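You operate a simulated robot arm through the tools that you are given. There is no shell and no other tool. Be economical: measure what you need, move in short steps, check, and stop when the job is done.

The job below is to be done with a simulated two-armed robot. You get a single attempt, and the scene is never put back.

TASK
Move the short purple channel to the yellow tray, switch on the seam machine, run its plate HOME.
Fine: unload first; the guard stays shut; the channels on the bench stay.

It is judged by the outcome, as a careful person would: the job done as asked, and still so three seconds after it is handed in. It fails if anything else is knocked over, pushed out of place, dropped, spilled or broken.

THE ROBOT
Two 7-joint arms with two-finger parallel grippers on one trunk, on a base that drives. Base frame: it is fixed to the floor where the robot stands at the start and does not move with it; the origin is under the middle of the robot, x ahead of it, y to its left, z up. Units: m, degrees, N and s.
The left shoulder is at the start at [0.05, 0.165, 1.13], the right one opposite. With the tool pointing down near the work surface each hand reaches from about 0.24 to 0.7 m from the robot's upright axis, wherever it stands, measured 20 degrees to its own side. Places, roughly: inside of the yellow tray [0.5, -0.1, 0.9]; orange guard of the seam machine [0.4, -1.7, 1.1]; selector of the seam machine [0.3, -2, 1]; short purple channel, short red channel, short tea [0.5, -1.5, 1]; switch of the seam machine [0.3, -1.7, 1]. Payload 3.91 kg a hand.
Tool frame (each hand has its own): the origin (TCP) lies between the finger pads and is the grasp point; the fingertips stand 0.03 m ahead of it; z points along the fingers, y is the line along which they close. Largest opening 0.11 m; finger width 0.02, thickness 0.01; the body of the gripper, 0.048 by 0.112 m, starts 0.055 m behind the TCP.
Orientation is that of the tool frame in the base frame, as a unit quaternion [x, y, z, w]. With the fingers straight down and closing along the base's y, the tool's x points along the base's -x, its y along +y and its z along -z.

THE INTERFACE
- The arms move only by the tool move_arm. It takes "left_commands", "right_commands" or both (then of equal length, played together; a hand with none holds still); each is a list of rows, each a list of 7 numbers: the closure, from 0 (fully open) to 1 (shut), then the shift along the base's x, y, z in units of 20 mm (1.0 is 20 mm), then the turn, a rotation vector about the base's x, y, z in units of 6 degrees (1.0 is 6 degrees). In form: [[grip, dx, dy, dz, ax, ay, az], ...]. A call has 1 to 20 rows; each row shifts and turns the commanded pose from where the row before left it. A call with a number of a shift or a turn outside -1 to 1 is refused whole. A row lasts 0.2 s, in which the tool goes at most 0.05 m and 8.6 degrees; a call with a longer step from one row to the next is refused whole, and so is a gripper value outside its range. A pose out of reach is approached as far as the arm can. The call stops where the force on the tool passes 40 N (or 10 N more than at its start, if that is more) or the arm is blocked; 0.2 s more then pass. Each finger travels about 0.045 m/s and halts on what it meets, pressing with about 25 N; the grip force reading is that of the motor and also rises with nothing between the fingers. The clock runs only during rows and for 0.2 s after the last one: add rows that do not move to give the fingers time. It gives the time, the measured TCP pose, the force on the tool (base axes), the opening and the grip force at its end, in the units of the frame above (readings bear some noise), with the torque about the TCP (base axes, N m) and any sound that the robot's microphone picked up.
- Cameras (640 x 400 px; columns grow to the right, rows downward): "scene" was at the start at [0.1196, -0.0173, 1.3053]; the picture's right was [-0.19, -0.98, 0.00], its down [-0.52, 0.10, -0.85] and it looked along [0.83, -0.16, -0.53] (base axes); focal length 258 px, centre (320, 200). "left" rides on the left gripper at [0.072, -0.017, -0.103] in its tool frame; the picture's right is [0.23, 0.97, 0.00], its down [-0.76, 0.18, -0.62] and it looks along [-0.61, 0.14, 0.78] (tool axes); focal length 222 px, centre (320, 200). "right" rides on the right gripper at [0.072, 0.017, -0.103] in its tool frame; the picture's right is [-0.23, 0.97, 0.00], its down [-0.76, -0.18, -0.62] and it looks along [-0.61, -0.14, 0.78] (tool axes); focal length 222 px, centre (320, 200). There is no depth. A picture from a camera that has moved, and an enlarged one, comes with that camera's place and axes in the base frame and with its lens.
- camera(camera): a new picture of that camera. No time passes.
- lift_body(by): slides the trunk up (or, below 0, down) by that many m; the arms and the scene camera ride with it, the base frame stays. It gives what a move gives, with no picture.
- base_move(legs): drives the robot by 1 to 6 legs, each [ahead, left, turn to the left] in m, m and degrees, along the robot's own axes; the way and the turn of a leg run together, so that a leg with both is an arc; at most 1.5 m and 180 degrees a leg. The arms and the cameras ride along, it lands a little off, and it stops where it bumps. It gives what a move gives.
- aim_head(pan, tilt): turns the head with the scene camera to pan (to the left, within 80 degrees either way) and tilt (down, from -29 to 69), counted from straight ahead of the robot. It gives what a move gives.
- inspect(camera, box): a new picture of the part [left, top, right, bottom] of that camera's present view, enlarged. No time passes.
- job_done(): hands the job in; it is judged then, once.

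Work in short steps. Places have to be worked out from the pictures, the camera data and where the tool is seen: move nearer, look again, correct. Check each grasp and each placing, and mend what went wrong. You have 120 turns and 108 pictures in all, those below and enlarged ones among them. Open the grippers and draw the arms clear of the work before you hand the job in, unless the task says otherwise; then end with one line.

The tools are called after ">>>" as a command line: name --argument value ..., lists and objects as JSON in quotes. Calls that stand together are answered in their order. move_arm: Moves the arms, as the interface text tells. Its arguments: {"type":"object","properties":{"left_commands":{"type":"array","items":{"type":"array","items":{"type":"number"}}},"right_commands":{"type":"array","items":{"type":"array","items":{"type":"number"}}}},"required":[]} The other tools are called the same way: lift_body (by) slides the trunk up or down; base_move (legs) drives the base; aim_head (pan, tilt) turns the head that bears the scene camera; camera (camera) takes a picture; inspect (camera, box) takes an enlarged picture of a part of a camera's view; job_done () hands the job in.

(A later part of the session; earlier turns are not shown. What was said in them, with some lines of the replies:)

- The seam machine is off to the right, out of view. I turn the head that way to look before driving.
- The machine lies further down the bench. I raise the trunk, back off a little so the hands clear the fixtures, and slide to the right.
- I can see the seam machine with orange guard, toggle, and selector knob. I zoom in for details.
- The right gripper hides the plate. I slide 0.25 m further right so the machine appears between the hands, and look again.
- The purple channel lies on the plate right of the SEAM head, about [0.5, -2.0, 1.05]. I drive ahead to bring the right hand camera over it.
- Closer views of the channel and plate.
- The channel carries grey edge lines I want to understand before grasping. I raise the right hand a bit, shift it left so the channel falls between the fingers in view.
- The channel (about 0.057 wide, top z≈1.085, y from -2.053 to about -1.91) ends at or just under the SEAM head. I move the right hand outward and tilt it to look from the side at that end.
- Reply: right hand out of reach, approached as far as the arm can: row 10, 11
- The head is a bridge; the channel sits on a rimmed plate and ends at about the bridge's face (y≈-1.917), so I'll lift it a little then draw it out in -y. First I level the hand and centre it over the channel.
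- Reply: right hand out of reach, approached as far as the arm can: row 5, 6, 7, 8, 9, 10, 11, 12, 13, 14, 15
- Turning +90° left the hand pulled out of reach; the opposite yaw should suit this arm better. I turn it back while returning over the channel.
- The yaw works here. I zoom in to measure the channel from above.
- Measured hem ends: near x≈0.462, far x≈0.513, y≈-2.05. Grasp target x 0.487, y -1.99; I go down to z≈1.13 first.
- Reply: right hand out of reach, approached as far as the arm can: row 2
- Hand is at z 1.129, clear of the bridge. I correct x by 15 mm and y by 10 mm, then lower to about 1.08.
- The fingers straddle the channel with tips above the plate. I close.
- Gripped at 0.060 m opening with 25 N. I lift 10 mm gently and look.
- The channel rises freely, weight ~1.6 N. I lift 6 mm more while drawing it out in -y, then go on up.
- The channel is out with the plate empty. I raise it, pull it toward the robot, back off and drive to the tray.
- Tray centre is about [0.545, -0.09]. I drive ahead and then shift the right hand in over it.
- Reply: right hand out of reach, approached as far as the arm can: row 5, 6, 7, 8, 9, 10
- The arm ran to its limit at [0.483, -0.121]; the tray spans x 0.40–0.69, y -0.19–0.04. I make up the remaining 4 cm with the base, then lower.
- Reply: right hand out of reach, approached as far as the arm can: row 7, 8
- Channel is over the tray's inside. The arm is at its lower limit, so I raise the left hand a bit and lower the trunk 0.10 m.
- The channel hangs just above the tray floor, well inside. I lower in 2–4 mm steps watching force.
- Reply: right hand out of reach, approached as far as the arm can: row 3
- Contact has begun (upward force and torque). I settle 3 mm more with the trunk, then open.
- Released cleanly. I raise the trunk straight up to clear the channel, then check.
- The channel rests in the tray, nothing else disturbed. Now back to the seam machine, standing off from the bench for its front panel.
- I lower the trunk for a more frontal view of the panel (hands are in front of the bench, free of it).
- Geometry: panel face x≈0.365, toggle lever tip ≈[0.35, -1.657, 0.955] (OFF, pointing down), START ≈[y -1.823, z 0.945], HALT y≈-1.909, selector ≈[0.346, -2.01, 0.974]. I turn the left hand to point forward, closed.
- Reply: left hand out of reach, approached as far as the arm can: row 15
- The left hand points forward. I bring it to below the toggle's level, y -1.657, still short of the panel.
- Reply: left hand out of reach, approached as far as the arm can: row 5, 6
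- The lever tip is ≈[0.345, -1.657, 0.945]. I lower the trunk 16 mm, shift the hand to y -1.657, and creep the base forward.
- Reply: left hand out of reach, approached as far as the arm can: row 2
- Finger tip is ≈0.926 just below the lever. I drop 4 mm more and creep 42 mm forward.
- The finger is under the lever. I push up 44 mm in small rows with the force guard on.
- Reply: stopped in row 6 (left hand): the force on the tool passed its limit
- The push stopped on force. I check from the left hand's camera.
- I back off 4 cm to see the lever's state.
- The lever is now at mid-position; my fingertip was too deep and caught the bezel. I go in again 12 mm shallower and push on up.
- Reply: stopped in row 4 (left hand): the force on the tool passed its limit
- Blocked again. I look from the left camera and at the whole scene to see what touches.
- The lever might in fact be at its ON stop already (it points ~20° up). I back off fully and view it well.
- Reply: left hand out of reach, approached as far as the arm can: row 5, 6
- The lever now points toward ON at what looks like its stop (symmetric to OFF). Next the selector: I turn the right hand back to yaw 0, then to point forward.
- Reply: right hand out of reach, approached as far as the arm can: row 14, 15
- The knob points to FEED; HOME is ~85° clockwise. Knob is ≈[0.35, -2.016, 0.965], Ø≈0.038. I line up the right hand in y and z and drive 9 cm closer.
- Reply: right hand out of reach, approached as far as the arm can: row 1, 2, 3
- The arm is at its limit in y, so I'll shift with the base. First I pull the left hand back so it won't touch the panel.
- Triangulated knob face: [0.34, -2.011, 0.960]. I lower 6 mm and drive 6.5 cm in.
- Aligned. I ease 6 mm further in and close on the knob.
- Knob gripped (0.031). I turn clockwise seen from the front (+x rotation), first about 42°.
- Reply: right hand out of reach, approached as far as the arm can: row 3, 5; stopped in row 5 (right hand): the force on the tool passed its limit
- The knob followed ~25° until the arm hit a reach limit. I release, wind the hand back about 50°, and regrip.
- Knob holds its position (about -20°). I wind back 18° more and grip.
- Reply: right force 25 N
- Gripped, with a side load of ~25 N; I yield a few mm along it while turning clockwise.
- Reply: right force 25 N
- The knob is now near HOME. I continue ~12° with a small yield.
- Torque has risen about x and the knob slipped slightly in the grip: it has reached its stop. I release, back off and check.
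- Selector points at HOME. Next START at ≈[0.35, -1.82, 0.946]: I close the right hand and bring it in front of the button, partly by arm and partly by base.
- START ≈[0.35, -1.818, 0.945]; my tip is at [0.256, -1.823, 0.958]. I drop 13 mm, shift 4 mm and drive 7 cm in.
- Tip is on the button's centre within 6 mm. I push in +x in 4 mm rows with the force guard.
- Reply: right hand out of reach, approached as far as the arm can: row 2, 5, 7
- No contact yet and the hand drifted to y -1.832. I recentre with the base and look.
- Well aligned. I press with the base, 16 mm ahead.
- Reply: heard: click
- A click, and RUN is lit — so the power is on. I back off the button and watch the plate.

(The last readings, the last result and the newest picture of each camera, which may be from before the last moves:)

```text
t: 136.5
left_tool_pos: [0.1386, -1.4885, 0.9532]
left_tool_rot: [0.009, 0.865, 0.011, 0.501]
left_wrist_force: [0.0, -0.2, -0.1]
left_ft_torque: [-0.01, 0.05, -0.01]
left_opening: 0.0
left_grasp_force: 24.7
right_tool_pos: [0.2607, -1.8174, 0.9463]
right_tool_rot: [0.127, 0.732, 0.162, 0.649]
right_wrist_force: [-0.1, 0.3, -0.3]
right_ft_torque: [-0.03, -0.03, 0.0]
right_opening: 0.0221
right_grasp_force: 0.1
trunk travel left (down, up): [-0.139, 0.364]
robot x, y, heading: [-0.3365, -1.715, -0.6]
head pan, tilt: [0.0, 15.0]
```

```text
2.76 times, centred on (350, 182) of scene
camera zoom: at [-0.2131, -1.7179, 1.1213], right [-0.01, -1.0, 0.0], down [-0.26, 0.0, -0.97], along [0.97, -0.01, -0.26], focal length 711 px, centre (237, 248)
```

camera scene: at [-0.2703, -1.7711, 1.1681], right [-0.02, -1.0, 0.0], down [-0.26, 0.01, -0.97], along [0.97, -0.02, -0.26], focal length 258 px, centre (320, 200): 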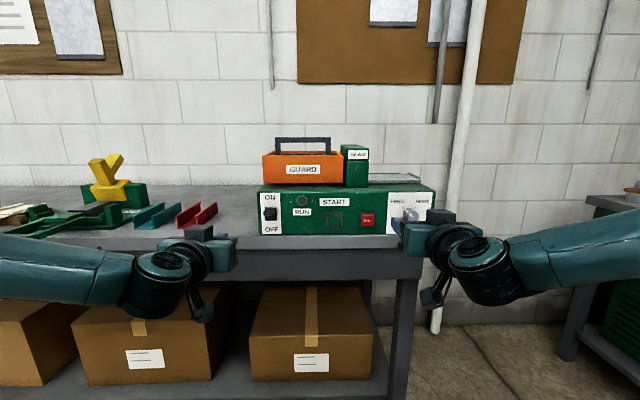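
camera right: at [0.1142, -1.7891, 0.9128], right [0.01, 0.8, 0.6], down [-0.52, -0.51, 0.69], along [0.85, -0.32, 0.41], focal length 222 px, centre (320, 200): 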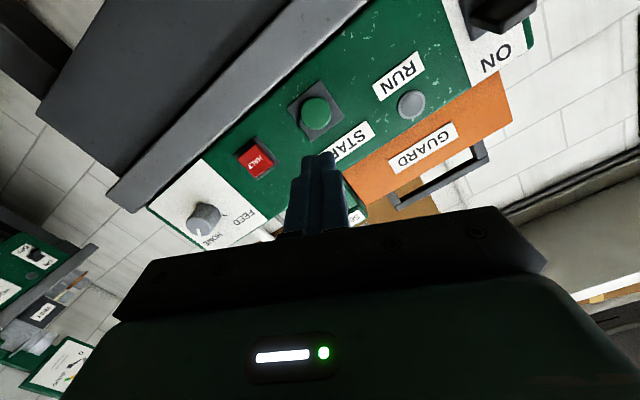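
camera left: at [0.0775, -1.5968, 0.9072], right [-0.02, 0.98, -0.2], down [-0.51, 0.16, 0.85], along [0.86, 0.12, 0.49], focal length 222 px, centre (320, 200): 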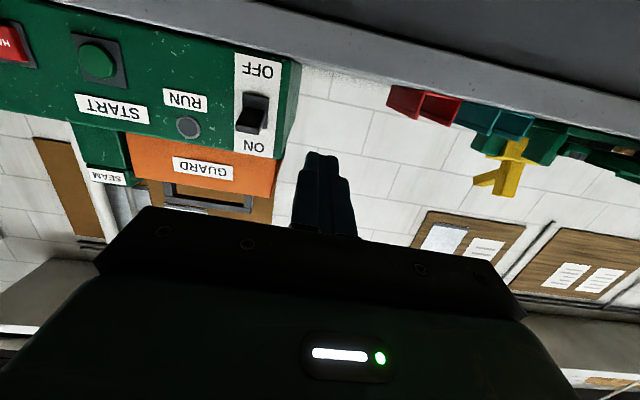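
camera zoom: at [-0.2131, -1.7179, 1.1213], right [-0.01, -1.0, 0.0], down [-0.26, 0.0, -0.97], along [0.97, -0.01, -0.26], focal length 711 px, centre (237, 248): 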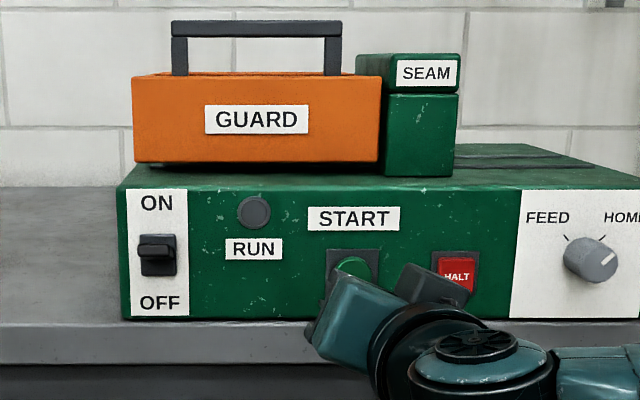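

The plate ran home under the guard and RUN went out. I back away and open both grippers, then take a last look.

>>> base_move --legs '[[-0.25, 0, 0]]'

>>> move_arm --left_commands '[[0, 0, 0, 0, 0, 0, 0], [0, 0, 0, 0, 0, 0, 0], [0, 0, 0, 0, 0, 0, 0], [0, 0, 0, 0, 0, 0, 0], [0, 0, 0, 0, 0, 0, 0], [0, 0, 0, 0, 0, 0, 0], [0, 0, 0, 0, 0, 0, 0]]' --right_commands '[[0, 0, 0, 0, 0, 0, 0], [0, 0, 0, 0, 0, 0, 0], [0, 0, 0, 0, 0, 0, 0], [0, 0, 0, 0, 0, 0, 0], [0, 0, 0, 0, 0, 0, 0], [0, 0, 0, 0, 0, 0, 0], [0, 0, 0, 0, 0, 0, 0]]'

>>> lift_body --by 0.33

>>> aim_head --pan 5 --tilt 28

>>> camera --camera "scene"

>>> inspect --camera "scene" --box '[230, 120, 430, 245]'

>>> aim_head --pan 60 --tilt 18

>>> camera --camera "scene"

```text
t: 138.3
left_tool_pos: [-0.1092, -1.486, 0.9517]
left_tool_rot: [0.009, 0.865, 0.01, 0.501]
left_wrist_force: [0.6, -0.5, -0.1]
left_ft_torque: [0.0, -0.01, -0.04]
left_opening: 0.0
left_grasp_force: 25.0
right_tool_pos: [0.0144, -1.8153, 0.946]
right_tool_rot: [0.127, 0.732, 0.163, 0.649]
right_wrist_force: [0.3, -0.3, -0.1]
right_ft_torque: [-0.01, -0.03, 0.0]
right_opening: 0.0219
right_grasp_force: 0.1
trunk travel left (down, up): [-0.139, 0.364]
robot x, y, heading: [-0.5877, -1.7154, -0.3]
head pan, tilt: [0.0, 15.0]
```

```text
t: 139.9
left_tool_pos: [-0.1098, -1.4858, 0.9529]
left_tool_rot: [0.011, 0.866, 0.009, 0.5]
left_wrist_force: [-0.4, 0.3, -0.5]
left_ft_torque: [-0.01, 0.03, -0.02]
left_opening: 0.1098
left_grasp_force: 0.2
right_tool_pos: [0.014, -1.8152, 0.9458]
right_tool_rot: [0.127, 0.732, 0.163, 0.649]
right_wrist_force: [0.2, -1.0, 0.8]
right_ft_torque: [-0.01, 0.0, -0.02]
right_opening: 0.1099
right_grasp_force: 0.0
trunk travel left (down, up): [-0.139, 0.364]
robot x, y, heading: [-0.5808, -1.7143, -0.5]
head pan, tilt: [0.0, 15.0]
```

```text
t: 143.2
left_tool_pos: [-0.1088, -1.4863, 1.2823]
left_tool_rot: [0.01, 0.866, 0.01, 0.5]
left_wrist_force: [-0.7, -0.6, -0.1]
left_ft_torque: [0.01, -0.01, 0.0]
left_opening: 0.1099
left_grasp_force: 0.0
right_tool_pos: [0.0134, -1.8152, 1.2773]
right_tool_rot: [0.127, 0.732, 0.162, 0.649]
right_wrist_force: [0.3, -0.4, -0.6]
right_ft_torque: [0.01, 0.02, 0.01]
right_opening: 0.1102
right_grasp_force: 0.1
trunk travel left (down, up): [-0.469, 0.034]
robot x, y, heading: [-0.5842, -1.7153, -0.3]
head pan, tilt: [0.0, 15.0]
```

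```text
t: 143.9
left_tool_pos: [-0.1099, -1.4859, 1.2826]
left_tool_rot: [0.01, 0.866, 0.01, 0.5]
left_wrist_force: [0.0, -0.4, 0.0]
left_ft_torque: [-0.02, -0.02, 0.02]
left_opening: 0.1103
left_grasp_force: 0.1
right_tool_pos: [0.0133, -1.8168, 1.2767]
right_tool_rot: [0.129, 0.732, 0.161, 0.649]
right_wrist_force: [0.4, 0.4, 0.7]
right_ft_torque: [-0.03, -0.04, 0.01]
right_opening: 0.11
right_grasp_force: 0.0
trunk travel left (down, up): [-0.469, 0.034]
robot x, y, heading: [-0.5842, -1.7232, -0.4]
head pan, tilt: [5.0, 28.0]
```

```text
25 pictures are left
camera scene: at [-0.463, -1.7082, 1.4303], right [0.08, -1.0, 0.0], down [-0.47, -0.04, -0.88], along [0.88, 0.07, -0.47], focal length 258 px, centre (320, 200)
```

scene: 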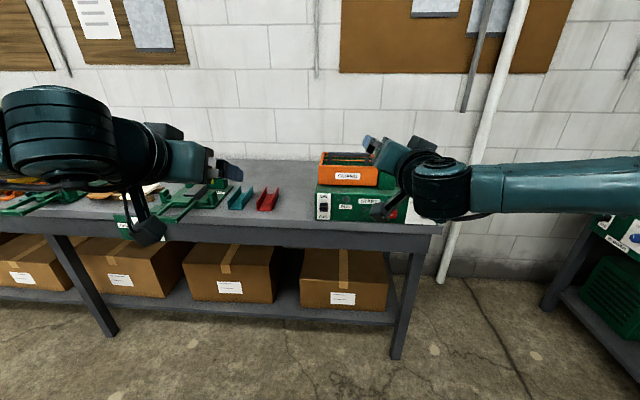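

```text
3.20 times, centred on (330, 182) of scene
camera zoom: at [-0.463, -1.7082, 1.4303], right [0.08, -1.0, 0.0], down [-0.47, -0.04, -0.88], along [0.88, 0.07, -0.47], focal length 825 px, centre (288, 256)
```

zoom: 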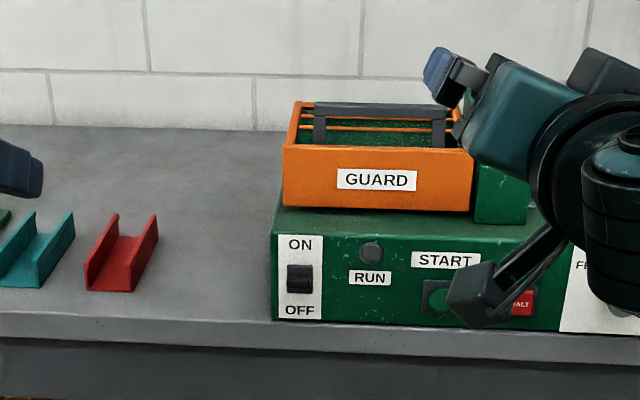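

```text
t: 145.2
left_tool_pos: [-0.11, -1.4868, 1.2817]
left_tool_rot: [0.01, 0.866, 0.01, 0.501]
left_wrist_force: [-0.3, 0.2, -0.2]
left_ft_torque: [0.03, 0.03, 0.02]
left_opening: 0.1103
left_grasp_force: 0.2
right_tool_pos: [0.0131, -1.8168, 1.277]
right_tool_rot: [0.127, 0.732, 0.163, 0.649]
right_wrist_force: [0.1, -0.1, 0.0]
right_ft_torque: [-0.01, 0.01, 0.01]
right_opening: 0.1101
right_grasp_force: 0.1
trunk travel left (down, up): [-0.469, 0.034]
robot x, y, heading: [-0.5842, -1.7127, -0.4]
head pan, tilt: [60.0, 18.0]
```

```text
23 pictures are left
camera scene: at [-0.5066, -1.635, 1.4464], right [0.86, -0.51, 0.0], down [-0.16, -0.27, -0.95], along [0.48, 0.82, -0.31], focal length 258 px, centre (320, 200)
```

scene: 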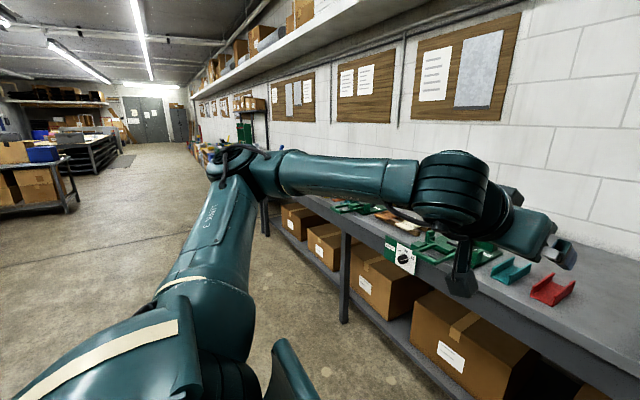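

All looks in order: plate home, RUN out, guard shut, the bench channels untouched, both hands open and clear. I hand it in.

>>> job_done

```text
The job is handed in.
```

The short purple channel is in the yellow tray, the seam machine is switched on, and its plate has run HOME with the guard shut and the bench channels in place.
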